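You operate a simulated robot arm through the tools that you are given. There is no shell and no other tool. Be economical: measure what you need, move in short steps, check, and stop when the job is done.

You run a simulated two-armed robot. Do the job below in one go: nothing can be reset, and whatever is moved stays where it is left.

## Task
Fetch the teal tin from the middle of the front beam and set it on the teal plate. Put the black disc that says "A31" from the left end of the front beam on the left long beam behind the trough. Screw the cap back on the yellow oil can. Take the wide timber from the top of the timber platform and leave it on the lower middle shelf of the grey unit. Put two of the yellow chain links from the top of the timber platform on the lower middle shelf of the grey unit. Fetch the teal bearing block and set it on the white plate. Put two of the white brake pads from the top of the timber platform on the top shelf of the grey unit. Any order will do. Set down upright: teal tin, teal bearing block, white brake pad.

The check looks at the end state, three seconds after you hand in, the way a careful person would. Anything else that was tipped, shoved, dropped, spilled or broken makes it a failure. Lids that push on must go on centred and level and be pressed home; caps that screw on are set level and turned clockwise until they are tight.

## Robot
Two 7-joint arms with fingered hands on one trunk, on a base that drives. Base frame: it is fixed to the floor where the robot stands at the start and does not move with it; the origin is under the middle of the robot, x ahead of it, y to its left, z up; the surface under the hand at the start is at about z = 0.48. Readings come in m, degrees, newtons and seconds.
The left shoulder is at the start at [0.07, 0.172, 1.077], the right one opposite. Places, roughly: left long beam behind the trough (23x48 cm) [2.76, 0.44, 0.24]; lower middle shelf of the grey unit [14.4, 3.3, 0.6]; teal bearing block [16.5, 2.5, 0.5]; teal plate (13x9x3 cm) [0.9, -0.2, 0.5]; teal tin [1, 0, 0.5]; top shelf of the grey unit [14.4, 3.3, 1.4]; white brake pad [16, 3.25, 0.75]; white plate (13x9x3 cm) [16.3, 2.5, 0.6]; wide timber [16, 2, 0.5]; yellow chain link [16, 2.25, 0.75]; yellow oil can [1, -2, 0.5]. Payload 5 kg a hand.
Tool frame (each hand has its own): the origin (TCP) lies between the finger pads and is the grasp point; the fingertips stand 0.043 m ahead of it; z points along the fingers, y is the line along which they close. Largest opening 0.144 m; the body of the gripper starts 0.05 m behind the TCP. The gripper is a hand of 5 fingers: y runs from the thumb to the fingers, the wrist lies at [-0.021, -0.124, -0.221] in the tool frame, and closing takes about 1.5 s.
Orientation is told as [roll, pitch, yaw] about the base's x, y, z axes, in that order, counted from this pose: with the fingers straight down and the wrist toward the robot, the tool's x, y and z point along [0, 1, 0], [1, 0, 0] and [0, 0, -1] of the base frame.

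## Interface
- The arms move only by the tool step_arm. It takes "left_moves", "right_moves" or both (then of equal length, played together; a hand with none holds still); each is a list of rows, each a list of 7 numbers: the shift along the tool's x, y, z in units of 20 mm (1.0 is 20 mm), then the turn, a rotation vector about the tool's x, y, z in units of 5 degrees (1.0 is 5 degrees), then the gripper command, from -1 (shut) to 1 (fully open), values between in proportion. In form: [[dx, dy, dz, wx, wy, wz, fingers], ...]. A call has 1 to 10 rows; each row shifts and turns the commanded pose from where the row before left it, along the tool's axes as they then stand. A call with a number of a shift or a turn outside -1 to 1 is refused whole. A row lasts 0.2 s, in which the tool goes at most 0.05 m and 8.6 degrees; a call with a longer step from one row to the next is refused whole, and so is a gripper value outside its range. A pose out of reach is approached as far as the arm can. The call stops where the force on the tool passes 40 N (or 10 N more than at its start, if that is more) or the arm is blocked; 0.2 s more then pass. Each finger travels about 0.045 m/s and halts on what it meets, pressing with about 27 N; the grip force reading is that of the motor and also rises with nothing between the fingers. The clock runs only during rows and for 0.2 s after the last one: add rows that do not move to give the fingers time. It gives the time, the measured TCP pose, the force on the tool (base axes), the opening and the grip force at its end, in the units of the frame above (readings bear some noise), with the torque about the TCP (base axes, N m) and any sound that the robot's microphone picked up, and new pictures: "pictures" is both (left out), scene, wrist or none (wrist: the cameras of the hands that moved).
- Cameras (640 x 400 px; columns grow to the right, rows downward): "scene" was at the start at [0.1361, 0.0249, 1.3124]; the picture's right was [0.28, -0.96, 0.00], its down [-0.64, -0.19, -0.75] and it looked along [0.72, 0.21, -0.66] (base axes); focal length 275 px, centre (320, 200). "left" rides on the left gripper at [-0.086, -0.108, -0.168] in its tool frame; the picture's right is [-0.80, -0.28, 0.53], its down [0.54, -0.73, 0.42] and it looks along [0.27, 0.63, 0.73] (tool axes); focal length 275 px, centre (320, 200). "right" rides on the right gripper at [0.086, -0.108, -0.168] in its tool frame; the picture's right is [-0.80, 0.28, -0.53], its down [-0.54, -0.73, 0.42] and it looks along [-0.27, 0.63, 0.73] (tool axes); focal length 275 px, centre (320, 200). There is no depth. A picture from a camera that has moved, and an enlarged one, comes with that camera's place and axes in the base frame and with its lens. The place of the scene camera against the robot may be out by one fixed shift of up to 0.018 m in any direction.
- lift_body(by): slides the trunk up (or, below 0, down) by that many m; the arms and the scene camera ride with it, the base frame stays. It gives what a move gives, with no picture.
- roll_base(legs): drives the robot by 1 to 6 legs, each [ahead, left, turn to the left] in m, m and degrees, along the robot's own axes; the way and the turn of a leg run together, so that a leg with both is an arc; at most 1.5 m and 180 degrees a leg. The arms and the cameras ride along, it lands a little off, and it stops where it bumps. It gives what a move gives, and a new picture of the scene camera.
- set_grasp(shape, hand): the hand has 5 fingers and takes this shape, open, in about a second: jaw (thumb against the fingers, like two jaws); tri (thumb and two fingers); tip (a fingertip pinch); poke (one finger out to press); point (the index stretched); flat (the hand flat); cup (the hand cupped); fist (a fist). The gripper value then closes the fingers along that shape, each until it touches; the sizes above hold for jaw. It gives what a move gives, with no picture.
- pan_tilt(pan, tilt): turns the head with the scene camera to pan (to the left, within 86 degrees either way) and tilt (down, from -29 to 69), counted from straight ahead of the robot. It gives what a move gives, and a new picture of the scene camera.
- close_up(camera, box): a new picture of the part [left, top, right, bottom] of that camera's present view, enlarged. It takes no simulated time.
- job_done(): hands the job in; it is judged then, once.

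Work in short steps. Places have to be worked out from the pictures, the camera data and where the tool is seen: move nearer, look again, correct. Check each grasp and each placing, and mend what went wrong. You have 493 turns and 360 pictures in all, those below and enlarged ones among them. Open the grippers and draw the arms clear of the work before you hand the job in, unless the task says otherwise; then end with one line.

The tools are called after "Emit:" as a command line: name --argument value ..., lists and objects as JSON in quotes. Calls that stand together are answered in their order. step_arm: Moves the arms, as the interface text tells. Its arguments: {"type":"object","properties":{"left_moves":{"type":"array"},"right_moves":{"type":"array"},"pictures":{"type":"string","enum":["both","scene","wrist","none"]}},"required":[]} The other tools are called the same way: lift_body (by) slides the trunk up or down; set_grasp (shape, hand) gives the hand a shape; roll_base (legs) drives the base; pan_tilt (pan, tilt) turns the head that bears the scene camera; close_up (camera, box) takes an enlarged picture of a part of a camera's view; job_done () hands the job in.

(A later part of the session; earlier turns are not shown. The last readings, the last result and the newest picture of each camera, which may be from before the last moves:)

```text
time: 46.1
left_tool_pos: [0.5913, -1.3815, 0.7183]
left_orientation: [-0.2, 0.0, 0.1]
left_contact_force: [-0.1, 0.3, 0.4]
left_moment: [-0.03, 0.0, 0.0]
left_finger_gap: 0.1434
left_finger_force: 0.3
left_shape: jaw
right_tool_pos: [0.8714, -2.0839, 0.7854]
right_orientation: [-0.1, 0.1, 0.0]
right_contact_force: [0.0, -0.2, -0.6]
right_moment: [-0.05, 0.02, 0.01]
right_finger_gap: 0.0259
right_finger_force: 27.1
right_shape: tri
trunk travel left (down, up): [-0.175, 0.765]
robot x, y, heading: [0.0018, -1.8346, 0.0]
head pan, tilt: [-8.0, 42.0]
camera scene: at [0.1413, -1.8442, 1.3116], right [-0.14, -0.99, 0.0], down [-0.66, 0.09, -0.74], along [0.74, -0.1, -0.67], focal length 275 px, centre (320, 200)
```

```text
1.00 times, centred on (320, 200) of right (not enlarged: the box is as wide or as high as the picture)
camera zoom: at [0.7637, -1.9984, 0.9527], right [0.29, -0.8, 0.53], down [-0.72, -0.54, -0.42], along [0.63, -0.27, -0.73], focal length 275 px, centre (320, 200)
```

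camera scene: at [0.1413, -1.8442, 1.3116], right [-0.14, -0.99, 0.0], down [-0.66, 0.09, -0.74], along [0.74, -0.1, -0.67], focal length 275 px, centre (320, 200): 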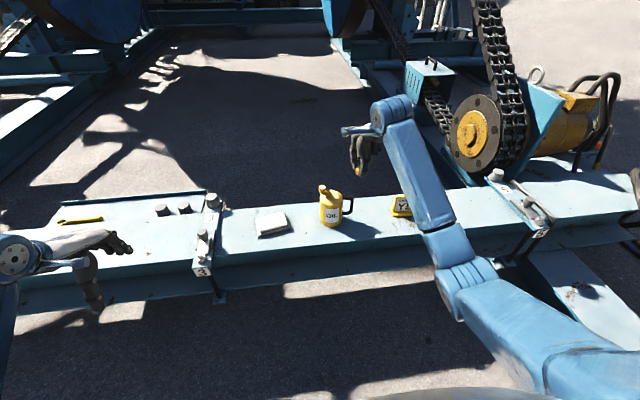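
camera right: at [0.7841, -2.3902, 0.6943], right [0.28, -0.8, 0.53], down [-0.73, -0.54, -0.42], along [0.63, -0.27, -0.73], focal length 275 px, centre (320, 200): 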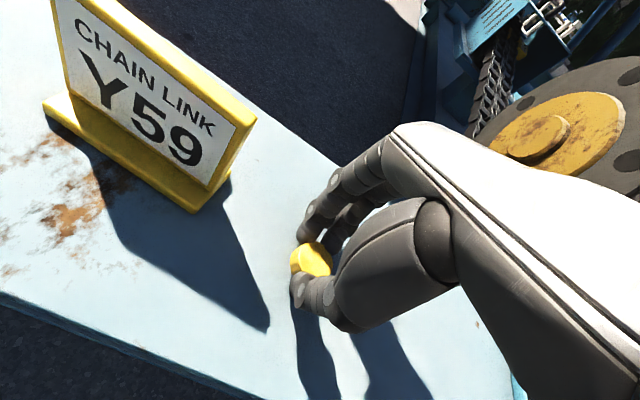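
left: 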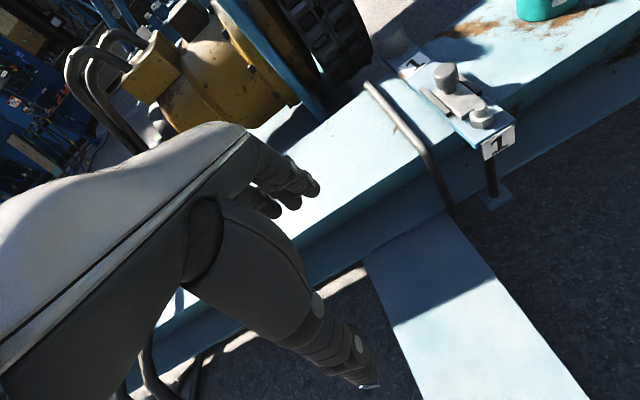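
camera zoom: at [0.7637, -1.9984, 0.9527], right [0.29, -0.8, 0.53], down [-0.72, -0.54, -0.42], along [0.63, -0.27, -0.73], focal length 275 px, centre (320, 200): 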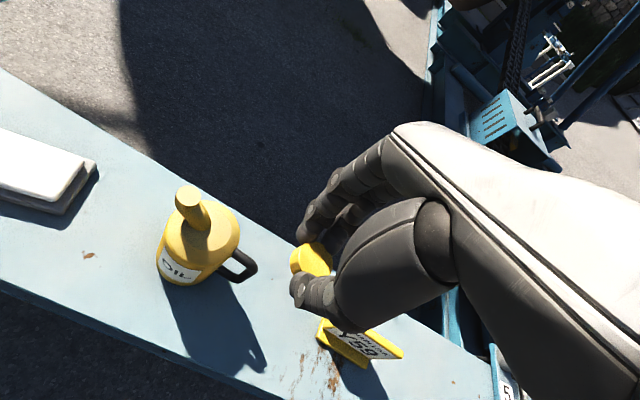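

Emit:
close_up --camera "scene" --box '[300, 170, 370, 240]'

Emit:
close_up --camera "right" --box '[140, 170, 280, 300]'

```text
5.71 times, centred on (335, 205) of scene
camera zoom: at [0.1413, -1.8442, 1.3116], right [-0.14, -0.99, 0.0], down [-0.66, 0.09, -0.74], along [0.74, -0.1, -0.67], focal length 1571 px, centre (234, 171)
```

zoom: 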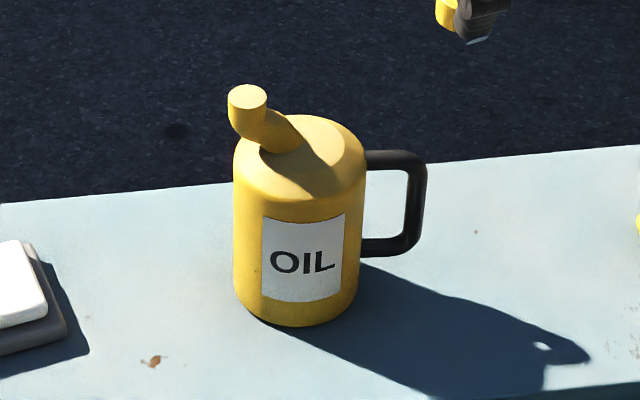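

```text
3.08 times, centred on (210, 235) of right
camera zoom: at [0.7637, -1.9984, 0.9527], right [0.29, -0.8, 0.53], down [-0.72, -0.54, -0.42], along [0.63, -0.27, -0.73], focal length 847 px, centre (658, 92)
```

zoom: 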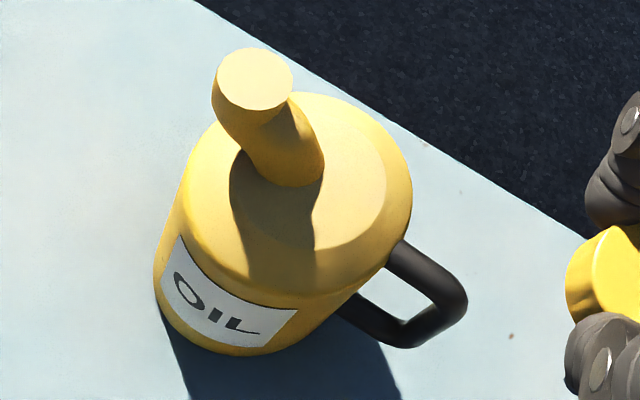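

The mouth is horizontal, at roughly (0.903, -1.965, 0.683). I'll move most of the way towards it and triangulate again from the wrist camera.

Emit:
step_arm --right_moves '[[0.8, 0.4, 0, 0, 0, 0, -1], [0.8, 0.4, 0, 0, 0, 0, -1], [0.8, 0.4, 0, 0, 0, 0, -1], [0.8, 0.4, 0, 0, 0, 0, -1], [0, 0, 0, 0, 0, 0, -1]]' --pictures "none"

Emit:
close_up --camera "right" --box '[180, 170, 380, 320]'

```text
time: 47.3
left_tool_pos: [0.5917, -1.3819, 0.7194]
left_orientation: [0.1, 0.0, 0.1]
left_contact_force: [0.2, 0.2, 0.3]
left_moment: [-0.01, 0.01, 0.0]
left_finger_gap: 0.1439
left_finger_force: 0.1
left_shape: jaw
right_tool_pos: [0.9041, -2.0204, 0.7839]
right_orientation: [0.0, 0.0, 0.1]
right_contact_force: [0.2, 0.4, -0.2]
right_moment: [0.01, 0.01, 0.0]
right_finger_gap: 0.0259
right_finger_force: 27.4
right_shape: tri
trunk travel left (down, up): [-0.175, 0.765]
robot x, y, heading: [0.0032, -1.838, 0.0]
head pan, tilt: [-8.0, 42.0]
```

```text
2.67 times, centred on (280, 245) of right
camera zoom: at [0.7968, -1.9352, 0.953], right [0.29, -0.8, 0.53], down [-0.72, -0.54, -0.42], along [0.63, -0.27, -0.73], focal length 734 px, centre (427, 80)
```

zoom: 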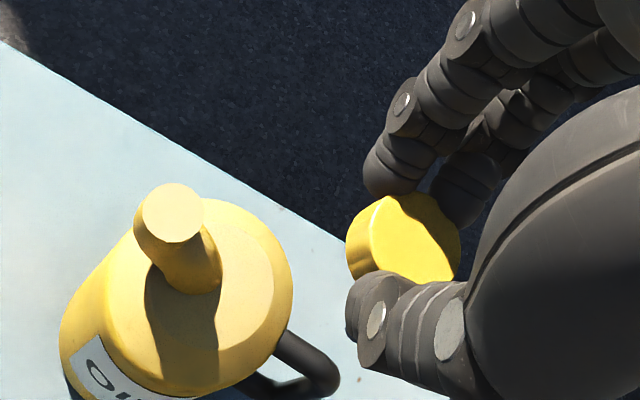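

The cap sits exactly on the tool axis. I'll lower to z≈0.735 while still beside the mouth, to compare heights in both cameras.

Emit:
step_arm --right_moves '[[0, 0, 0.8, 0, 0, 0, -1], [0, 0, 0.8, 0, 0, 0, -1], [0, 0, 0.8, 0, 0, 0, -1], [0, 0, 0, 0, 0, 0, -1]]' --pictures "none"

Emit:
close_up --camera "right" --box '[180, 170, 380, 320]'

Emit:
close_up --camera "scene" --box '[290, 150, 390, 230]'

```text
time: 48.3
left_tool_pos: [0.5912, -1.3802, 0.7182]
left_orientation: [-0.1, 0.0, 0.0]
left_contact_force: [0.4, -0.4, 0.0]
left_moment: [-0.01, -0.01, 0.01]
left_finger_gap: 0.1436
left_finger_force: 0.1
left_shape: jaw
right_tool_pos: [0.9032, -2.0209, 0.7372]
right_orientation: [0.0, 0.0, 0.0]
right_contact_force: [0.8, 0.0, 0.4]
right_moment: [-0.02, 0.02, 0.01]
right_finger_gap: 0.0259
right_finger_force: 27.2
right_shape: tri
trunk travel left (down, up): [-0.175, 0.765]
robot x, y, heading: [0.0031, -1.8356, 0.0]
head pan, tilt: [-8.0, 42.0]
```

```text
2.67 times, centred on (280, 245) of right
camera zoom: at [0.7961, -1.9353, 0.9049], right [0.29, -0.8, 0.53], down [-0.72, -0.54, -0.42], along [0.63, -0.27, -0.73], focal length 734 px, centre (427, 80)
```

zoom: 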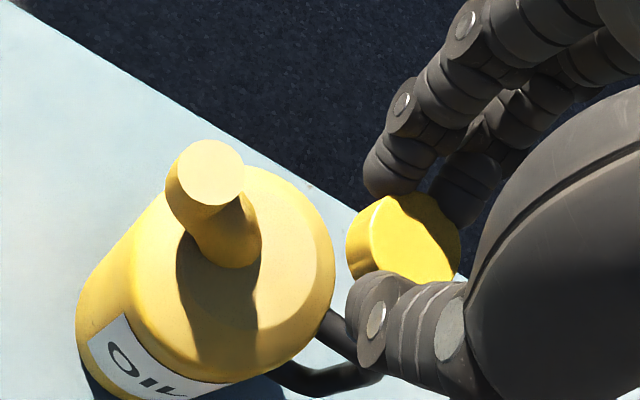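

```text
5.00 times, centred on (340, 190) of scene
camera zoom: at [0.1411, -1.8449, 1.3117], right [-0.14, -0.99, 0.0], down [-0.66, 0.09, -0.74], along [0.74, -0.1, -0.67], focal length 1375 px, centre (220, 250)
```

zoom: 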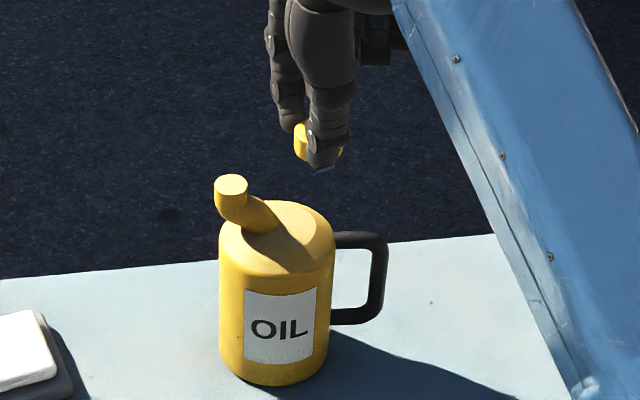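

Both wrist baselines agree: the mouth is at (0.917, -1.962, 0.657). I'll move over it at the current height and check.

Emit:
step_arm --right_moves '[[0.75, 0.17, 0, 0, 0, 0, -1], [0.75, 0.17, 0, 0, 0, 0, -1], [0.75, 0.17, 0, 0, 0, 0, -1], [0.68, 0.16, 0, 0, 0, 0, -1], [0, 0, 0, 0, 0, 0, -1]]' --pictures "none"

Emit:
close_up --camera "right" --box '[220, 190, 380, 320]'

Emit:
close_up --camera "scene" --box '[290, 150, 390, 230]'

```text
time: 49.5
left_tool_pos: [0.5914, -1.3804, 0.7191]
left_orientation: [0.0, 0.1, 0.1]
left_contact_force: [0.4, 0.7, 0.6]
left_moment: [0.02, 0.0, -0.01]
left_finger_gap: 0.1436
left_finger_force: 0.1
left_shape: jaw
right_tool_pos: [0.9141, -1.9624, 0.7364]
right_orientation: [0.0, 0.1, 0.1]
right_contact_force: [0.7, 0.3, 0.4]
right_moment: [0.0, 0.03, 0.03]
right_finger_gap: 0.0261
right_finger_force: 27.0
right_shape: tri
trunk travel left (down, up): [-0.175, 0.765]
robot x, y, heading: [-0.0011, -1.8351, 0.3]
head pan, tilt: [-8.0, 42.0]
```

```text
3.08 times, centred on (300, 255) of right
camera zoom: at [0.8072, -1.8762, 0.904], right [0.29, -0.8, 0.53], down [-0.72, -0.54, -0.42], along [0.63, -0.27, -0.73], focal length 847 px, centre (382, 31)
```

zoom: 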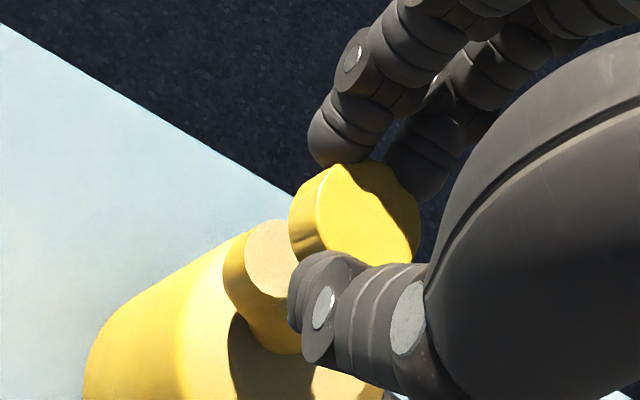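

```text
5.00 times, centred on (340, 190) of scene
camera zoom: at [0.1413, -1.8452, 1.3117], right [-0.14, -0.99, 0.0], down [-0.66, 0.09, -0.74], along [0.74, -0.1, -0.67], focal length 1375 px, centre (220, 250)
```

zoom: 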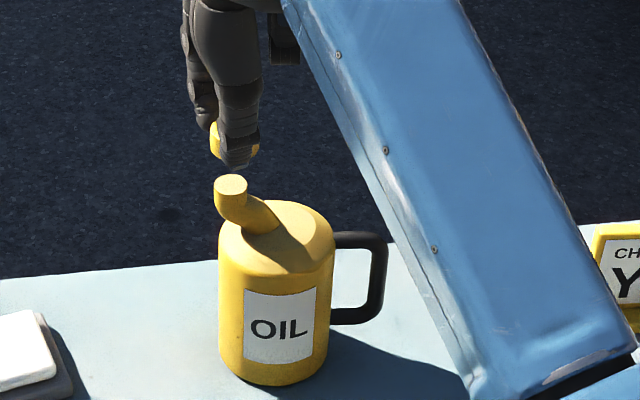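

The cap is aligned over the mouth to within 2–3 mm. I'll pre-turn the hand counter-clockwise by 70° so there's a good clockwise stroke later.

Emit:
step_arm --right_moves '[[0, 0.1, 0, 0, 0, -1, -1], [0, 0, 0, 0, 0, -1, -1], [0, 0, 0, 0, 0, -1, -1], [0, 0, 0, 0, 0, -1, -1], [0, 0, 0, 0, 0, -1, -1], [0, 0, 0, 0, 0, -1, -1], [0, 0, 0, 0, 0, -1, -1], [0, 0, 0, 0, 0, -1, -1], [0, 0, 0, 0, 0, -1, -1], [0, 0, 0, 0, 0, -1, -1]]' --pictures "none"

Emit:
step_arm --right_moves '[[0, 0, 0, 0, 0, -1, -1], [0, 0, 0, 0, 0, -1, -1], [0, 0, 0, 0, 0, -1, -1], [0, 0, 0, 0, 0, -1, -1], [0, 0, 0, 0, 0, 0, -1]]' --pictures "both"

```text
time: 51.7
left_tool_pos: [0.5926, -1.3809, 0.7196]
left_orientation: [0.0, 0.0, 0.0]
left_contact_force: [-0.5, 0.0, 0.0]
left_moment: [-0.02, 0.0, 0.0]
left_finger_gap: 0.1434
left_finger_force: 0.0
left_shape: jaw
right_tool_pos: [0.9186, -1.9626, 0.7368]
right_orientation: [0.1, 0.1, 50.2]
right_contact_force: [0.2, 0.9, 0.0]
right_moment: [0.01, 0.04, -0.01]
right_finger_gap: 0.026
right_finger_force: 26.4
right_shape: tri
trunk travel left (down, up): [-0.175, 0.765]
robot x, y, heading: [0.002, -1.8344, 0.6]
head pan, tilt: [-8.0, 42.0]
```

```text
time: 52.9
left_tool_pos: [0.5926, -1.3804, 0.7188]
left_orientation: [0.0, 0.0, 0.1]
left_contact_force: [0.3, 0.3, 0.3]
left_moment: [0.02, -0.03, -0.02]
left_finger_gap: 0.1435
left_finger_force: 0.0
left_shape: jaw
right_tool_pos: [0.9186, -1.9622, 0.7369]
right_orientation: [0.0, -0.1, 70.1]
right_contact_force: [0.7, 0.0, -0.5]
right_moment: [0.03, -0.02, 0.01]
right_finger_gap: 0.0262
right_finger_force: 26.7
right_shape: tri
trunk travel left (down, up): [-0.175, 0.765]
robot x, y, heading: [0.0003, -1.8321, -0.0]
head pan, tilt: [-8.0, 42.0]
camera scene: at [0.1413, -1.8451, 1.3116], right [-0.14, -0.99, 0.0], down [-0.66, 0.09, -0.74], along [0.74, -0.1, -0.67], focal length 275 px, centre (320, 200)
camera right: at [0.8016, -2.0349, 0.9046], right [0.85, 0.0, 0.53], down [0.27, -0.87, -0.42], along [0.46, 0.5, -0.73], focal length 275 px, centre (320, 200)
```

scene: 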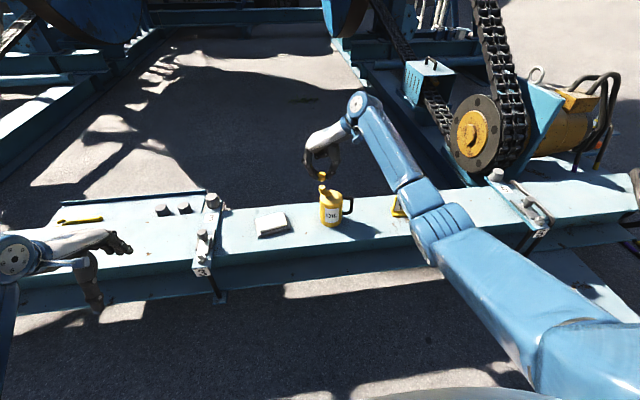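
right: 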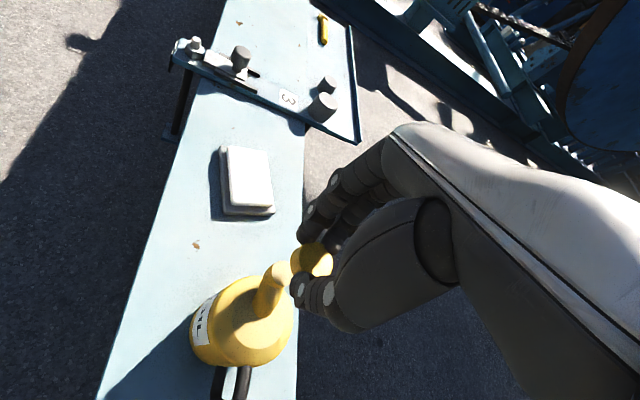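

Emit:
close_up --camera "right" --box '[230, 210, 370, 330]'

Emit:
close_up --camera "scene" --box '[290, 140, 370, 240]'

```text
3.33 times, centred on (300, 270) of right
camera zoom: at [0.8016, -2.0349, 0.9046], right [0.85, 0.0, 0.53], down [0.27, -0.87, -0.42], along [0.46, 0.5, -0.73], focal length 918 px, centre (387, -33)
```

zoom: 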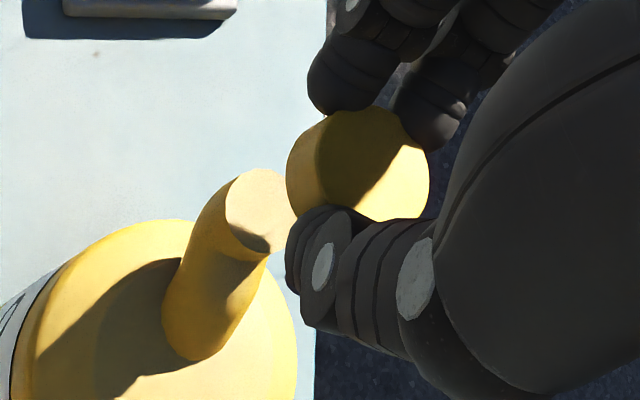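

```text
4.00 times, centred on (330, 190) of scene
camera zoom: at [0.1413, -1.8451, 1.3116], right [-0.14, -0.99, 0.0], down [-0.66, 0.09, -0.74], along [0.74, -0.1, -0.67], focal length 1100 px, centre (280, 240)
```

zoom: 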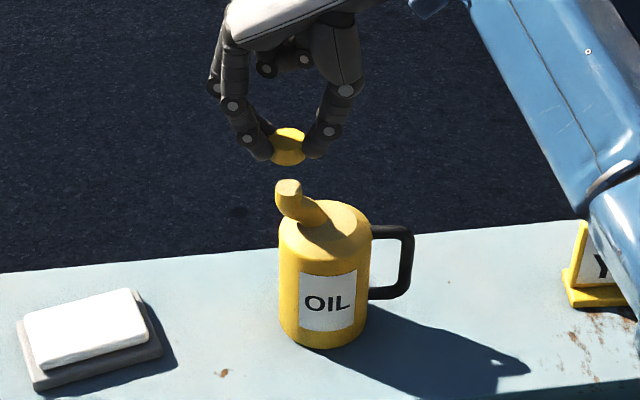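

All views agree within about 2 mm. I'll nudge it −2 mm in x and lower to just above contact, then feel for it.

Emit:
step_arm --right_moves '[[0.12, -0.04, 0.5, 0, 0, 0, -1], [0, 0, 0.5, 0, 0, 0, -1], [0, 0, 0.3, 0, 0, 0, -1], [0, 0, 0.1, 0, 0, 0, -1], [0, 0, 0.1, 0, 0, 0, -1], [0, 0, 0.1, 0, 0, 0, -1], [0, 0, 0, 0, 0, 0, -1]]' --pictures "none"

Emit:
close_up --camera "scene" --box '[290, 140, 370, 240]'

Emit:
close_up --camera "right" --box '[230, 210, 370, 330]'

```text
time: 54.5
left_tool_pos: [0.5905, -1.3806, 0.7182]
left_orientation: [-0.1, 0.0, 0.1]
left_contact_force: [-1.4, 0.3, -0.1]
left_moment: [0.02, 0.0, 0.01]
left_finger_gap: 0.1436
left_finger_force: 0.0
left_shape: jaw
right_tool_pos: [0.9155, -1.9615, 0.7039]
right_orientation: [0.0, 0.0, 70.1]
right_contact_force: [0.2, -0.6, -0.8]
right_moment: [-0.01, 0.04, -0.01]
right_finger_gap: 0.0262
right_finger_force: 27.1
right_shape: tri
trunk travel left (down, up): [-0.175, 0.765]
robot x, y, heading: [0.0018, -1.8362, 0.4]
head pan, tilt: [-8.0, 42.0]
```

```text
4.00 times, centred on (330, 190) of scene
camera zoom: at [0.1413, -1.845, 1.3116], right [-0.14, -0.99, 0.0], down [-0.66, 0.09, -0.74], along [0.74, -0.1, -0.67], focal length 1100 px, centre (280, 240)
```

zoom: 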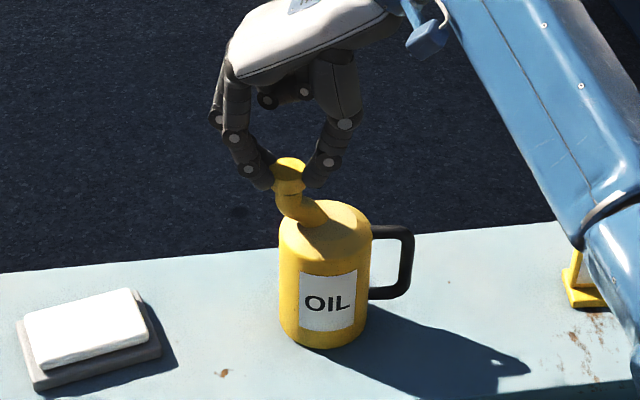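

```text
3.33 times, centred on (300, 270) of right
camera zoom: at [0.7993, -2.0349, 0.8722], right [0.85, 0.0, 0.53], down [0.26, -0.87, -0.42], along [0.46, 0.5, -0.73], focal length 918 px, centre (387, -33)
```

zoom: 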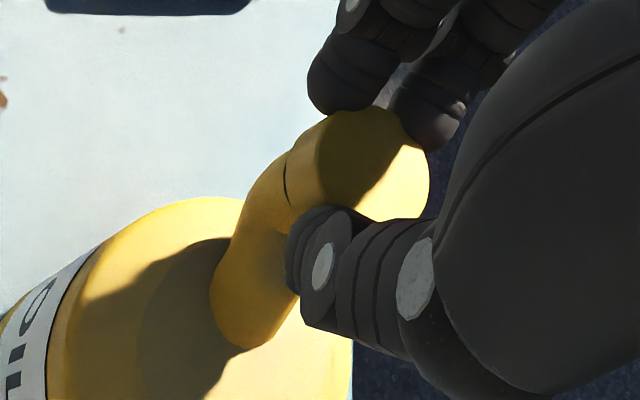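

Well aligned and almost touching. I'll lower in 1–2 mm steps and watch the force.

Emit:
step_arm --right_moves '[[0, 0, 0.05, 0, 0, 0, -1], [0, 0, 0.05, 0, 0, 0, -1], [0, 0, 0.05, 0, 0, 0, -1], [0, 0, 0, 0, 0, 0, -1]]' --pictures "none"

Emit:
step_arm --right_moves '[[0, 0, 0.05, 0, 0, 0, -1], [0, 0, 0.05, 0, 0, 0, -1], [0, 0, 0, 0, 0, 0, -1]]' --pictures "none"

```text
time: 55.5
left_tool_pos: [0.5913, -1.382, 0.7184]
left_orientation: [0.0, 0.0, 0.0]
left_contact_force: [0.2, -0.4, -0.5]
left_moment: [-0.01, 0.01, 0.0]
left_finger_gap: 0.1436
left_finger_force: 0.1
left_shape: jaw
right_tool_pos: [0.9156, -1.9618, 0.7033]
right_orientation: [-0.1, -0.1, 70.2]
right_contact_force: [1.0, 0.9, 7.5]
right_moment: [0.05, -0.02, 0.0]
right_finger_gap: 0.0261
right_finger_force: 26.8
right_shape: tri
trunk travel left (down, up): [-0.175, 0.765]
robot x, y, heading: [0.0012, -1.8346, -0.1]
head pan, tilt: [-8.0, 42.0]
```

```text
time: 56.3
left_tool_pos: [0.5917, -1.381, 0.7201]
left_orientation: [0.0, 0.0, 0.1]
left_contact_force: [0.5, -0.4, 0.5]
left_moment: [0.0, 0.0, -0.04]
left_finger_gap: 0.1435
left_finger_force: 0.1
left_shape: jaw
right_tool_pos: [0.9146, -1.9621, 0.7004]
right_orientation: [-0.1, -0.1, 70.0]
right_contact_force: [0.5, -1.3, 15.1]
right_moment: [-0.02, 0.02, 0.04]
right_finger_gap: 0.0267
right_finger_force: 27.6
right_shape: tri
trunk travel left (down, up): [-0.175, 0.765]
robot x, y, heading: [0.0034, -1.8335, 0.0]
head pan, tilt: [-8.0, 42.0]
```

Contact at z≈0.703, now pressing with about 15 N. I'll turn clockwise 50° and watch the torque.

Emit:
step_arm --right_moves '[[0, 0, 0.003, 0, 0, 1, -1], [0, 0, 0.003, 0, 0, 1, -1], [0, 0, 0.003, 0, 0, 1, -1], [0, 0, 0.003, 0, 0, 1, -1], [0, 0, 0.003, 0, 0, 1, -1], [0, 0, 0.003, 0, 0, 1, -1], [0, 0, 0.003, 0, 0, 1, -1], [0, 0, 0.003, 0, 0, 1, -1], [0, 0, 0.003, 0, 0, 1, -1], [0, 0, 0.003, 0, 0, 1, -1]]' --pictures "none"

```text
time: 58.5
left_tool_pos: [0.5908, -1.3815, 0.72]
left_orientation: [0.0, -0.1, 0.1]
left_contact_force: [0.2, 0.2, 0.6]
left_moment: [-0.06, 0.02, 0.05]
left_finger_gap: 0.1438
left_finger_force: 0.0
left_shape: jaw
right_tool_pos: [0.915, -1.9604, 0.7005]
right_orientation: [0.0, -0.1, 20.2]
right_contact_force: [-2.3, 2.6, 16.2]
right_moment: [0.17, 0.07, 0.15]
right_finger_gap: 0.0265
right_finger_force: 26.5
right_shape: tri
trunk travel left (down, up): [-0.175, 0.765]
robot x, y, heading: [0.001, -1.8325, -0.1]
head pan, tilt: [-8.0, 42.0]
```

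Emit:
step_arm --right_moves '[[0, 0, 0.003, 0, 0, 1, -1], [0, 0, 0.003, 0, 0, 1, -1], [0, 0, 0.003, 0, 0, 1, -1], [0, 0, 0.003, 0, 0, 1, -1], [0, 0, 0.003, 0, 0, 1, -1], [0, 0, 0.003, 0, 0, 1, -1], [0, 0, 0.003, 0, 0, 1, -1], [0, 0, 0.003, 0, 0, 1, -1], [0, 0, 0.003, 0, 0, 1, -1], [0, 0, 0.003, 0, 0, 1, -1]]' --pictures "none"

Emit:
close_up --camera "scene" --box '[290, 140, 370, 240]'

```text
time: 60.7
left_tool_pos: [0.5911, -1.3809, 0.7185]
left_orientation: [0.1, 0.0, 0.1]
left_contact_force: [0.2, -0.3, -0.1]
left_moment: [-0.02, -0.05, 0.01]
left_finger_gap: 0.1439
left_finger_force: 0.0
left_shape: jaw
right_tool_pos: [0.9154, -1.9635, 0.6953]
right_orientation: [-0.2, 0.1, -29.9]
right_contact_force: [1.2, 0.2, -1.1]
right_moment: [0.0, 0.0, 0.0]
right_finger_gap: 0.0258
right_finger_force: 26.5
right_shape: tri
trunk travel left (down, up): [-0.175, 0.765]
robot x, y, heading: [0.0022, -1.8324, 0.2]
head pan, tilt: [-8.0, 42.0]
```

```text
4.00 times, centred on (330, 190) of scene
camera zoom: at [0.1412, -1.8447, 1.3114], right [-0.14, -0.99, 0.0], down [-0.66, 0.09, -0.74], along [0.74, -0.1, -0.67], focal length 1100 px, centre (280, 240)
```

zoom: 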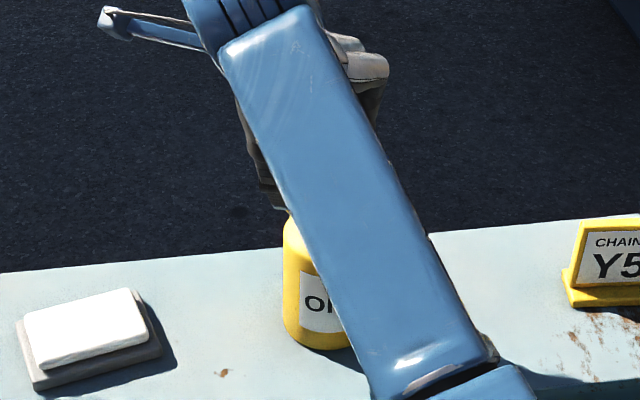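

The force dropped away and z sank 5 mm. I'll look from the wrist to see what the cap did.

Emit:
close_up --camera "right" --box '[210, 190, 370, 330]'

```text
2.86 times, centred on (290, 260) of right
camera zoom: at [0.8656, -1.8336, 0.8633], right [-0.15, -0.83, 0.54], down [-0.9, -0.11, -0.42], along [0.41, -0.55, -0.73], focal length 786 px, centre (406, 29)
```

zoom: 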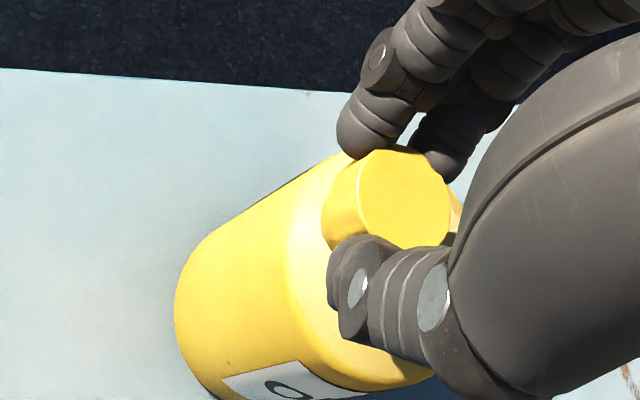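

The cap still covers the mouth. I'll press down 1–2 mm to see whether it now rests on the thread.

Emit:
step_arm --right_moves '[[0, 0, 0.05, 0, 0, 0, -1], [0, 0, 0.05, 0, 0, 0, -1], [0, 0, 0, 0, 0, 0, -1]]' --pictures "none"

```text
time: 61.5
left_tool_pos: [0.5914, -1.3809, 0.7192]
left_orientation: [0.0, 0.0, 0.0]
left_contact_force: [0.2, -0.3, 0.9]
left_moment: [0.0, 0.0, -0.05]
left_finger_gap: 0.1436
left_finger_force: 0.0
left_shape: jaw
right_tool_pos: [0.9168, -1.9624, 0.6958]
right_orientation: [-0.1, 0.0, -29.9]
right_contact_force: [-1.0, 0.9, 0.6]
right_moment: [0.0, 0.02, -0.01]
right_finger_gap: 0.026
right_finger_force: 27.1
right_shape: tri
trunk travel left (down, up): [-0.175, 0.765]
robot x, y, heading: [0.0035, -1.8339, 0.4]
head pan, tilt: [-8.0, 42.0]
```

Emit:
step_arm --right_moves '[[0, 0, 0.05, 0, 0, 1, -1], [0, 0, 0.05, 0, 0, 1, -1], [0, 0, 0.05, 0, 0, 1, -1], [0, 0, 0, 0, 0, 1, -1], [0, 0, 0, 0, 0, 0, -1]]' --pictures "none"

Emit:
close_up --camera "right" --box '[210, 190, 370, 330]'

```text
time: 62.7
left_tool_pos: [0.5923, -1.3808, 0.7181]
left_orientation: [0.0, 0.0, 0.1]
left_contact_force: [0.6, 0.6, 1.0]
left_moment: [0.03, 0.05, -0.02]
left_finger_gap: 0.1436
left_finger_force: 0.0
left_shape: jaw
right_tool_pos: [0.9168, -1.9613, 0.6913]
right_orientation: [-0.1, 0.0, -49.9]
right_contact_force: [0.1, -1.0, -1.2]
right_moment: [-0.05, -0.06, 0.04]
right_finger_gap: 0.026
right_finger_force: 27.8
right_shape: tri
trunk travel left (down, up): [-0.175, 0.765]
robot x, y, heading: [0.0046, -1.8382, -0.1]
head pan, tilt: [-8.0, 42.0]
```

```text
2.86 times, centred on (290, 260) of right
camera zoom: at [0.9134, -1.8233, 0.8599], right [-0.43, -0.73, 0.53], down [-0.88, 0.21, -0.42], along [0.2, -0.65, -0.73], focal length 786 px, centre (406, 29)
```

zoom: 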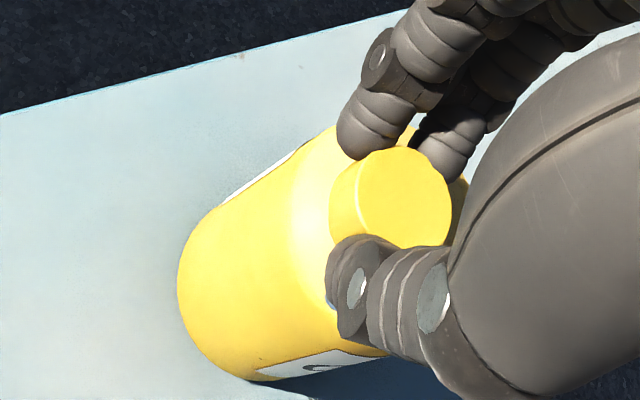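

Emit:
step_arm --right_moves '[[0, 0, 0.02, 0, 0, 1, -1], [0, 0, 0.02, 0, 0, 1, -1], [0, 0, 0.02, 0, 0, 1, -1], [0, 0, 0.02, 0, 0, 1, -1], [0, 0, 0.02, 0, 0, 1, -1], [0, 0, 0.02, 0, 0, 1, -1], [0, 0, 0, 0, 0, 0, -1]]' --pictures "none"

Emit:
close_up --camera "right" --box '[210, 190, 370, 330]'

Emit:
close_up --camera "scene" --box '[290, 140, 370, 240]'

```text
time: 64.3
left_tool_pos: [0.5915, -1.3799, 0.7183]
left_orientation: [0.0, 0.0, 0.1]
left_contact_force: [-1.0, -0.8, 0.0]
left_moment: [0.0, 0.02, 0.0]
left_finger_gap: 0.1437
left_finger_force: 0.1
left_shape: jaw
right_tool_pos: [0.9159, -1.9631, 0.6906]
right_orientation: [0.0, 0.0, -79.9]
right_contact_force: [2.4, -0.4, 2.8]
right_moment: [-0.07, -0.05, 0.01]
right_finger_gap: 0.0261
right_finger_force: 27.7
right_shape: tri
trunk travel left (down, up): [-0.175, 0.765]
robot x, y, heading: [0.0036, -1.8321, 0.2]
head pan, tilt: [-8.0, 42.0]
```

```text
2.86 times, centred on (290, 260) of right
camera zoom: at [0.9828, -1.8396, 0.8582], right [-0.73, -0.42, 0.53], down [-0.66, 0.62, -0.42], along [-0.15, -0.66, -0.73], focal length 786 px, centre (406, 29)
```

zoom: 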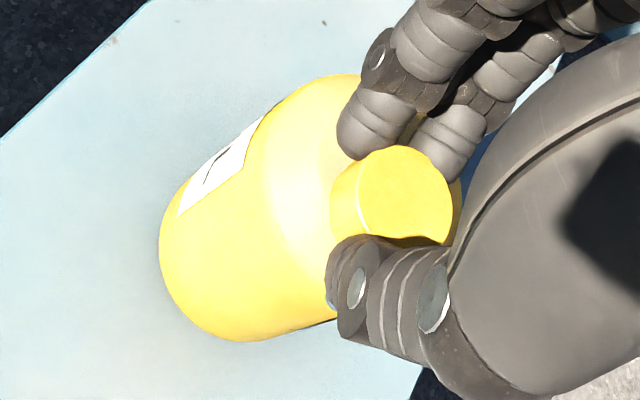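

```text
4.00 times, centred on (330, 190) of scene
camera zoom: at [0.1411, -1.8448, 1.3117], right [-0.14, -0.99, 0.0], down [-0.66, 0.09, -0.74], along [0.74, -0.1, -0.67], focal length 1100 px, centre (280, 240)
```

zoom: 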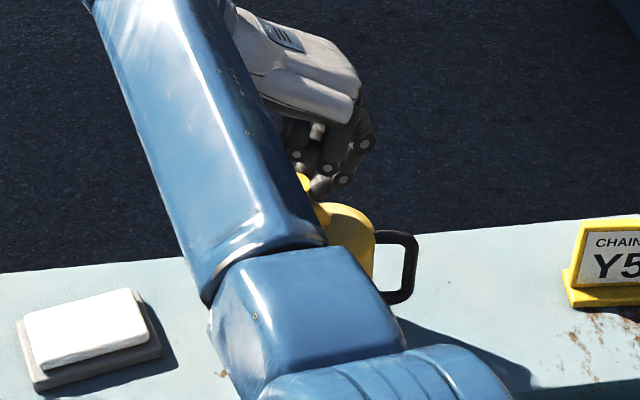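

To test whether the thread has caught, I'll lift by 2 mm while still holding the cap and read the force.

Emit:
step_arm --right_moves '[[0, 0, -0.1, 0, 0, 0, -1], [0, 0, -0.1, 0, 0, 0, -1], [0, 0, 0, 0, 0, 0, -1]]' --pictures "none"

```text
time: 65.1
left_tool_pos: [0.5919, -1.3807, 0.7186]
left_orientation: [0.0, -0.1, 0.1]
left_contact_force: [-0.3, -0.3, -0.2]
left_moment: [0.01, -0.02, 0.01]
left_finger_gap: 0.1435
left_finger_force: 0.2
left_shape: jaw
right_tool_pos: [0.9168, -1.9628, 0.6932]
right_orientation: [-0.1, -0.1, -79.8]
right_contact_force: [0.2, 0.5, -4.7]
right_moment: [0.04, -0.01, 0.0]
right_finger_gap: 0.026
right_finger_force: 27.1
right_shape: tri
trunk travel left (down, up): [-0.175, 0.765]
robot x, y, heading: [0.0043, -1.8342, -0.0]
head pan, tilt: [-8.0, 42.0]
```

The pull reads −4.7 N, so the thread has caught. I'll relax the pull, open, lift clear, and wind the hand back counter-clockwise for another stroke.

Emit:
step_arm --right_moves '[[0, 0, 0.15, 0, 0, 0, -1], [0, 0, 0, 0, 0, 0, -0.5], [0, 0, 0, 0, 0, 0, 0], [0, 0, 0, 0, 0, 0, 0.3], [0, 0, 0, 0, 0, 0, 0.3], [0, 0, -0.5, 0, 0, 0, 0.3], [0, 0, -0.5, 0, 0, 0, 0.3], [0, 0, -1, 0, 0, 0, 0.3], [0, 0, -0.5, 0, 0, 0, 0.3]]' --pictures "none"

Emit:
close_up --camera "right" --box '[180, 190, 380, 330]'

```text
time: 67.1
left_tool_pos: [0.5906, -1.3813, 0.7188]
left_orientation: [0.0, 0.0, 0.1]
left_contact_force: [-0.6, -0.9, 0.2]
left_moment: [-0.04, -0.04, -0.02]
left_finger_gap: 0.1435
left_finger_force: 0.2
left_shape: jaw
right_tool_pos: [0.9164, -1.9618, 0.7408]
right_orientation: [0.1, 0.0, -79.8]
right_contact_force: [0.6, 0.0, -0.4]
right_moment: [0.0, -0.01, -0.03]
right_finger_gap: 0.0932
right_finger_force: 0.1
right_shape: tri
trunk travel left (down, up): [-0.175, 0.765]
robot x, y, heading: [0.0025, -1.8333, -0.0]
head pan, tilt: [-8.0, 42.0]
```

```text
2.86 times, centred on (280, 260) of right
camera zoom: at [0.9824, -1.8398, 0.9094], right [-0.73, -0.42, 0.53], down [-0.66, 0.62, -0.42], along [-0.15, -0.66, -0.73], focal length 786 px, centre (434, 29)
```

zoom: 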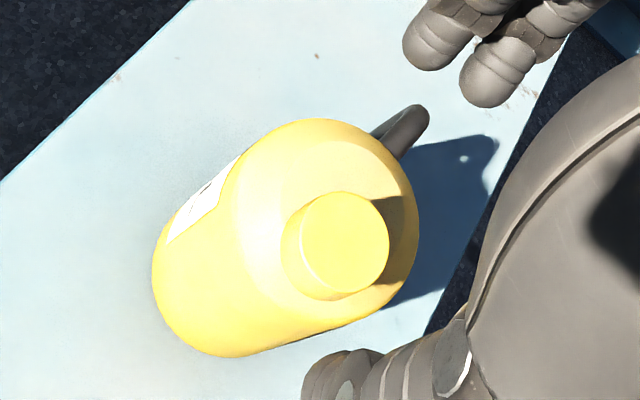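

The cap stays level on the spout. I'll wind back 150° counter-clockwise above it.

Emit:
step_arm --right_moves '[[0, 0, 0, 0, 0, -1, 0.1], [0, 0, 0, 0, 0, -1, 0.1], [0, 0, 0, 0, 0, -1, 0.1], [0, 0, 0, 0, 0, -1, 0.1], [0, 0, 0, 0, 0, -1, 0.1], [0, 0, 0, 0, 0, -1, 0.1], [0, 0, 0, 0, 0, -1, 0.1], [0, 0, 0, 0, 0, -1, 0.1], [0, 0, 0, 0, 0, -1, 0.1], [0, 0, 0, 0, 0, -1, 0.1]]' --pictures "none"

Emit:
step_arm --right_moves '[[0, 0, 0, 0, 0, -1, 0.1], [0, 0, 0, 0, 0, -1, 0.1], [0, 0, 0, 0, 0, -1, 0.1], [0, 0, 0, 0, 0, -1, 0.1], [0, 0, 0, 0, 0, -1, 0.1], [0, 0, 0, 0, 0, -1, 0.1], [0, 0, 0, 0, 0, -1, 0.1], [0, 0, 0, 0, 0, -1, 0.1], [0, 0, 0, 0, 0, -1, 0.1], [0, 0, 0, 0, 0, -1, 0.1]]' --pictures "none"

Emit:
step_arm --right_moves '[[0, 0, 0, 0, 0, -1, 0.1], [0, 0, 0, 0, 0, -1, 0.1], [0, 0, 0, 0, 0, -1, 0.1], [0, 0, 0, 0, 0, -1, 0.1], [0, 0, 0, 0, 0, -1, 0.1], [0, 0, 0, 0, 0, -1, 0.1], [0, 0, 0, 0, 0, -1, 0.1], [0, 0, 0, 0, 0, -1, 0.1], [0, 0, 0, 0, 0, -1, 0.1], [0, 0, 0, 0, 0, -1, 0.1]]' --pictures "none"

Emit:
close_up --camera "right" --box '[180, 190, 380, 330]'

Emit:
close_up --camera "scene" --box '[290, 140, 370, 240]'

```text
time: 69.3
left_tool_pos: [0.5921, -1.3808, 0.719]
left_orientation: [-0.1, -0.1, 0.1]
left_contact_force: [0.9, 0.8, -0.1]
left_moment: [-0.02, -0.01, -0.01]
left_finger_gap: 0.1434
left_finger_force: 0.1
left_shape: jaw
right_tool_pos: [0.915, -1.9626, 0.7429]
right_orientation: [0.0, -0.1, -29.7]
right_contact_force: [-0.1, 0.2, -1.0]
right_moment: [-0.01, 0.0, 0.01]
right_finger_gap: 0.0797
right_finger_force: 0.0
right_shape: tri
trunk travel left (down, up): [-0.175, 0.765]
robot x, y, heading: [0.0045, -1.8336, 0.1]
head pan, tilt: [-8.0, 42.0]
```

```text
time: 71.5
left_tool_pos: [0.5922, -1.381, 0.7192]
left_orientation: [0.0, 0.1, 0.2]
left_contact_force: [0.7, -0.5, -0.8]
left_moment: [0.02, 0.03, 0.0]
left_finger_gap: 0.1435
left_finger_force: 0.1
left_shape: jaw
right_tool_pos: [0.916, -1.9624, 0.7412]
right_orientation: [0.0, -0.1, 20.3]
right_contact_force: [-0.1, 0.3, -0.1]
right_moment: [-0.02, -0.01, 0.0]
right_finger_gap: 0.0799
right_finger_force: 0.0
right_shape: tri
trunk travel left (down, up): [-0.175, 0.765]
robot x, y, heading: [-0.0006, -1.8331, -0.0]
head pan, tilt: [-8.0, 42.0]
```

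```text
time: 73.7
left_tool_pos: [0.5917, -1.3807, 0.7186]
left_orientation: [0.0, -0.1, 0.2]
left_contact_force: [0.9, -0.2, 0.2]
left_moment: [-0.03, -0.01, -0.02]
left_finger_gap: 0.1436
left_finger_force: 0.1
left_shape: jaw
right_tool_pos: [0.9154, -1.9614, 0.7421]
right_orientation: [-0.1, 0.0, 70.2]
right_contact_force: [0.3, 0.8, -0.2]
right_moment: [0.0, 0.04, -0.01]
right_finger_gap: 0.0797
right_finger_force: 0.1
right_shape: tri
trunk travel left (down, up): [-0.175, 0.765]
robot x, y, heading: [-0.0003, -1.8368, 0.3]
head pan, tilt: [-8.0, 42.0]
```

```text
2.86 times, centred on (280, 260) of right
camera zoom: at [0.799, -2.035, 0.9096], right [0.85, 0.0, 0.53], down [0.26, -0.87, -0.42], along [0.46, 0.5, -0.73], focal length 786 px, centre (434, 29)
```

zoom: 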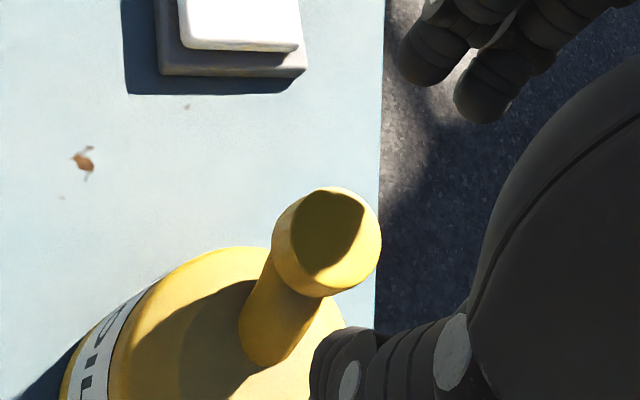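

```text
4.00 times, centred on (330, 190) of scene
camera zoom: at [0.1414, -1.8449, 1.3116], right [-0.14, -0.99, 0.0], down [-0.66, 0.09, -0.74], along [0.74, -0.1, -0.67], focal length 1100 px, centre (280, 240)
```

zoom: 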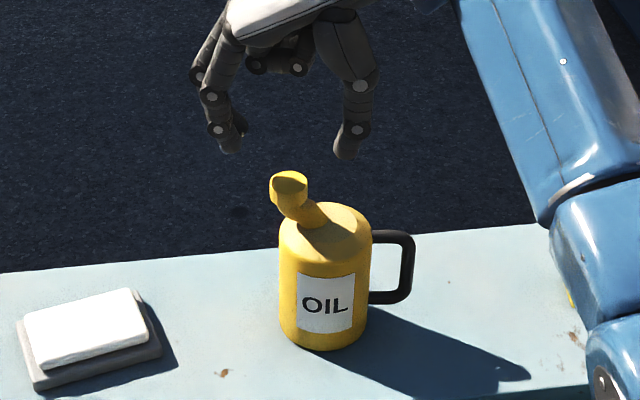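

The cap sits centred and level on the spout. I'll go back down, grip and turn clockwise again.

Emit:
step_arm --right_moves '[[0, 0, 0.85, 0, 0, 0, 0], [0, 0, 0.85, 0, 0, 0, 0], [0, 0, 0.8, 0, 0, 0, 0], [0, 0, 0, 0, 0, 0, -0.4], [0, 0, 0, 0, 0, 0, -0.8], [0, 0, 0, 0, 0, 0, -1], [0, 0, 0, 0, 0, 0, -1], [0, 0, 0, 0, 0, 0, -1]]' --pictures "none"

Emit:
step_arm --right_moves '[[0, 0, 0.003, 0, 0, 1, -1], [0, 0, 0.003, 0, 0, 1, -1], [0, 0, 0.003, 0, 0, 1, -1], [0, 0, 0.003, 0, 0, 1, -1], [0, 0, 0.003, 0, 0, 1, -1], [0, 0, 0.003, 0, 0, 1, -1], [0, 0, 0.003, 0, 0, 1, -1], [0, 0, 0.003, 0, 0, 1, -1], [0, 0, 0.003, 0, 0, 1, -1], [0, 0, 0.003, 0, 0, 1, -1]]' --pictures "none"

```text
time: 75.5
left_tool_pos: [0.592, -1.3809, 0.7194]
left_orientation: [0.0, 0.0, 0.1]
left_contact_force: [0.2, -0.5, 0.2]
left_moment: [0.02, -0.02, -0.03]
left_finger_gap: 0.1436
left_finger_force: 0.0
left_shape: jaw
right_tool_pos: [0.9156, -1.9623, 0.6915]
right_orientation: [0.0, 0.1, 70.1]
right_contact_force: [0.2, -0.8, -1.0]
right_moment: [0.02, -0.03, -0.02]
right_finger_gap: 0.0259
right_finger_force: 27.1
right_shape: tri
trunk travel left (down, up): [-0.175, 0.765]
robot x, y, heading: [0.0021, -1.8349, 0.3]
head pan, tilt: [-8.0, 42.0]
```

```text
time: 77.7
left_tool_pos: [0.5916, -1.3798, 0.7186]
left_orientation: [0.0, 0.0, 0.1]
left_contact_force: [0.3, 0.5, 0.0]
left_moment: [0.01, 0.03, -0.02]
left_finger_gap: 0.1438
left_finger_force: 0.0
left_shape: jaw
right_tool_pos: [0.9156, -1.9614, 0.6906]
right_orientation: [0.0, 0.0, 20.2]
right_contact_force: [0.1, -1.1, -0.4]
right_moment: [0.01, -0.08, 0.03]
right_finger_gap: 0.0258
right_finger_force: 27.4
right_shape: tri
trunk travel left (down, up): [-0.175, 0.765]
robot x, y, heading: [0.0048, -1.8383, 0.0]
head pan, tilt: [-8.0, 42.0]
```

Emit:
step_arm --right_moves '[[0, 0, 0.003, 0, 0, 1, -1], [0, 0, 0.003, 0, 0, 1, -1], [0, 0, 0.003, 0, 0, 1, -1], [0, 0, 0.003, 0, 0, 1, -1], [0, 0, 0.003, 0, 0, 1, -1], [0, 0, 0.003, 0, 0, 1, -1], [0, 0, 0.003, 0, 0, 1, -1], [0, 0, 0.003, 0, 0, 1, -1], [0, 0, 0.003, 0, 0, 1, -1], [0, 0, 0.003, 0, 0, 1, -1]]' --pictures "none"

Emit:
step_arm --right_moves '[[0, 0, 0.003, 0, 0, 1, -1], [0, 0, 0.003, 0, 0, 1, -1], [0, 0, 0.003, 0, 0, 1, -1], [0, 0, 0.003, 0, 0, 1, -1], [0, 0, 0.003, 0, 0, 1, -1], [0, 0, 0.003, 0, 0, 1, -1], [0, 0, 0.003, 0, 0, 1, -1], [0, 0, 0.003, 0, 0, 1, -1], [0, 0, 0.003, 0, 0, 1, -1], [0, 0, 0.003, 0, 0, 1, -1]]' --pictures "none"

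```text
time: 79.9
left_tool_pos: [0.5919, -1.3806, 0.7192]
left_orientation: [0.0, 0.0, 0.2]
left_contact_force: [0.2, 0.6, -0.2]
left_moment: [0.03, 0.01, -0.02]
left_finger_gap: 0.1434
left_finger_force: 0.0
left_shape: jaw
right_tool_pos: [0.9164, -1.963, 0.6901]
right_orientation: [-0.1, 0.0, -29.8]
right_contact_force: [0.4, 0.1, -0.1]
right_moment: [-0.04, -0.09, 0.02]
right_finger_gap: 0.0257
right_finger_force: 27.1
right_shape: tri
trunk travel left (down, up): [-0.175, 0.765]
robot x, y, heading: [0.0017, -1.835, 0.3]
head pan, tilt: [-8.0, 42.0]
```

```text
time: 82.1
left_tool_pos: [0.5917, -1.3799, 0.7187]
left_orientation: [0.0, 0.0, 0.1]
left_contact_force: [0.5, 0.3, 0.5]
left_moment: [0.0, -0.01, 0.04]
left_finger_gap: 0.1438
left_finger_force: 0.1
left_shape: jaw
right_tool_pos: [0.9164, -1.9618, 0.6885]
right_orientation: [0.0, -0.1, -79.9]
right_contact_force: [1.5, 0.0, 2.4]
right_moment: [-0.11, -0.1, 0.01]
right_finger_gap: 0.0258
right_finger_force: 26.9
right_shape: tri
trunk travel left (down, up): [-0.175, 0.765]
robot x, y, heading: [0.0019, -1.8361, 0.0]
head pan, tilt: [-8.0, 42.0]
```

It's turning freely with the cap going slowly down. I'll see how much further the wrist can turn.

Emit:
step_arm --right_moves '[[0, 0, 0.004, 0, 0, 1, -1], [0, 0, 0.004, 0, 0, 1, -1], [0, 0, 0.004, 0, 0, 1, -1], [0, 0, 0.004, 0, 0, 1, -1], [0, 0, 0.004, 0, 0, 1, -1], [0, 0, 0.004, 0, 0, 1, -1], [0, 0, 0.004, 0, 0, 1, -1], [0, 0, 0.004, 0, 0, 1, -1]]' --pictures "none"

```text
time: 83.9
left_tool_pos: [0.5909, -1.3803, 0.7193]
left_orientation: [0.0, -0.1, 0.0]
left_contact_force: [0.3, 0.2, 0.1]
left_moment: [0.03, 0.03, 0.01]
left_finger_gap: 0.1437
left_finger_force: 0.1
left_shape: jaw
right_tool_pos: [0.8838, -1.9604, 0.6975]
right_orientation: [0.2, 0.2, -119.9]
right_contact_force: [7.5, 0.9, 20.8]
right_moment: [0.06, -0.46, 0.05]
right_finger_gap: 0.0269
right_finger_force: 26.6
right_shape: tri
right hand out of reach, approached as far as the arm can: row 5, 6, 7, 8
trunk travel left (down, up): [-0.175, 0.765]
robot x, y, heading: [0.0017, -1.8317, 0.1]
head pan, tilt: [-8.0, 42.0]
```

The arm ran out of reach and pulled 3 cm towards me. I'll look at the can right away.

Emit:
close_up --camera "right" --box '[160, 150, 400, 350]'

Emit:
close_up --camera "scene" --box '[270, 140, 390, 240]'

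```text
2.00 times, centred on (280, 250) of right
camera zoom: at [1.0124, -1.9097, 0.865], right [-0.83, 0.15, 0.53], down [-0.11, 0.9, -0.42], along [-0.54, -0.41, -0.73], focal length 551 px, centre (400, 100)
```

zoom: 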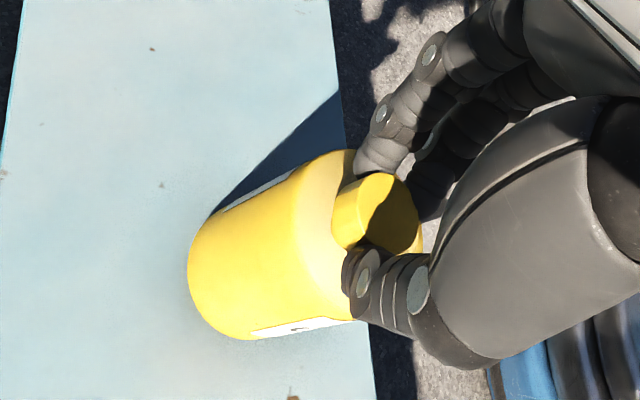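

```text
4.00 times, centred on (330, 190) of scene
camera zoom: at [0.1396, -1.8445, 1.3121], right [-0.14, -0.99, 0.0], down [-0.66, 0.09, -0.74], along [0.74, -0.1, -0.67], focal length 1100 px, centre (280, 240)
```

zoom: 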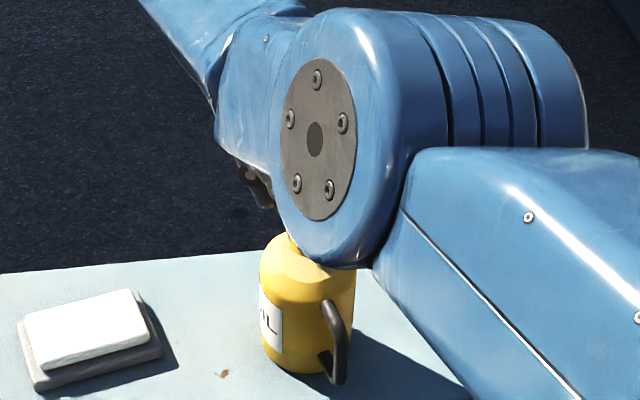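

The whole can has begun turning with the cap, so the cap seems to be at its stop. But the can shifted. I'll open gently and look.

Emit:
step_arm --right_moves '[[0, 0, 0, 0, 0, 0, -0.7], [0, 0, 0, 0, 0, 0, -0.3], [0, 0, 0, 0, 0, 0, 0.1], [0, 0, 0, 0, 0, 0, 0.3], [0, 0, 0, 0, 0, 0, 0.3]]' --pictures "wrist"

```text
time: 85.1
left_tool_pos: [0.5928, -1.3812, 0.7195]
left_orientation: [0.0, 0.0, 0.1]
left_contact_force: [-0.7, 0.5, 0.0]
left_moment: [-0.04, 0.02, -0.01]
left_finger_gap: 0.1438
left_finger_force: 0.1
left_shape: jaw
right_tool_pos: [0.8837, -1.9611, 0.6922]
right_orientation: [0.0, 0.0, -119.9]
right_contact_force: [0.0, -0.6, -1.0]
right_moment: [-0.01, 0.03, -0.01]
right_finger_gap: 0.0932
right_finger_force: 0.0
right_shape: tri
trunk travel left (down, up): [-0.175, 0.765]
robot x, y, heading: [0.0015, -1.8365, 0.0]
head pan, tilt: [-8.0, 42.0]
camera right: at [1.0129, -1.9098, 0.8608], right [-0.83, 0.15, 0.53], down [-0.11, 0.9, -0.42], along [-0.54, -0.41, -0.73], focal length 275 px, centre (320, 200)
```

right: 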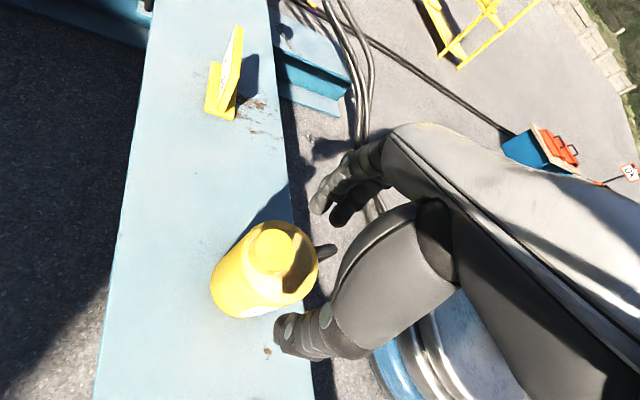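

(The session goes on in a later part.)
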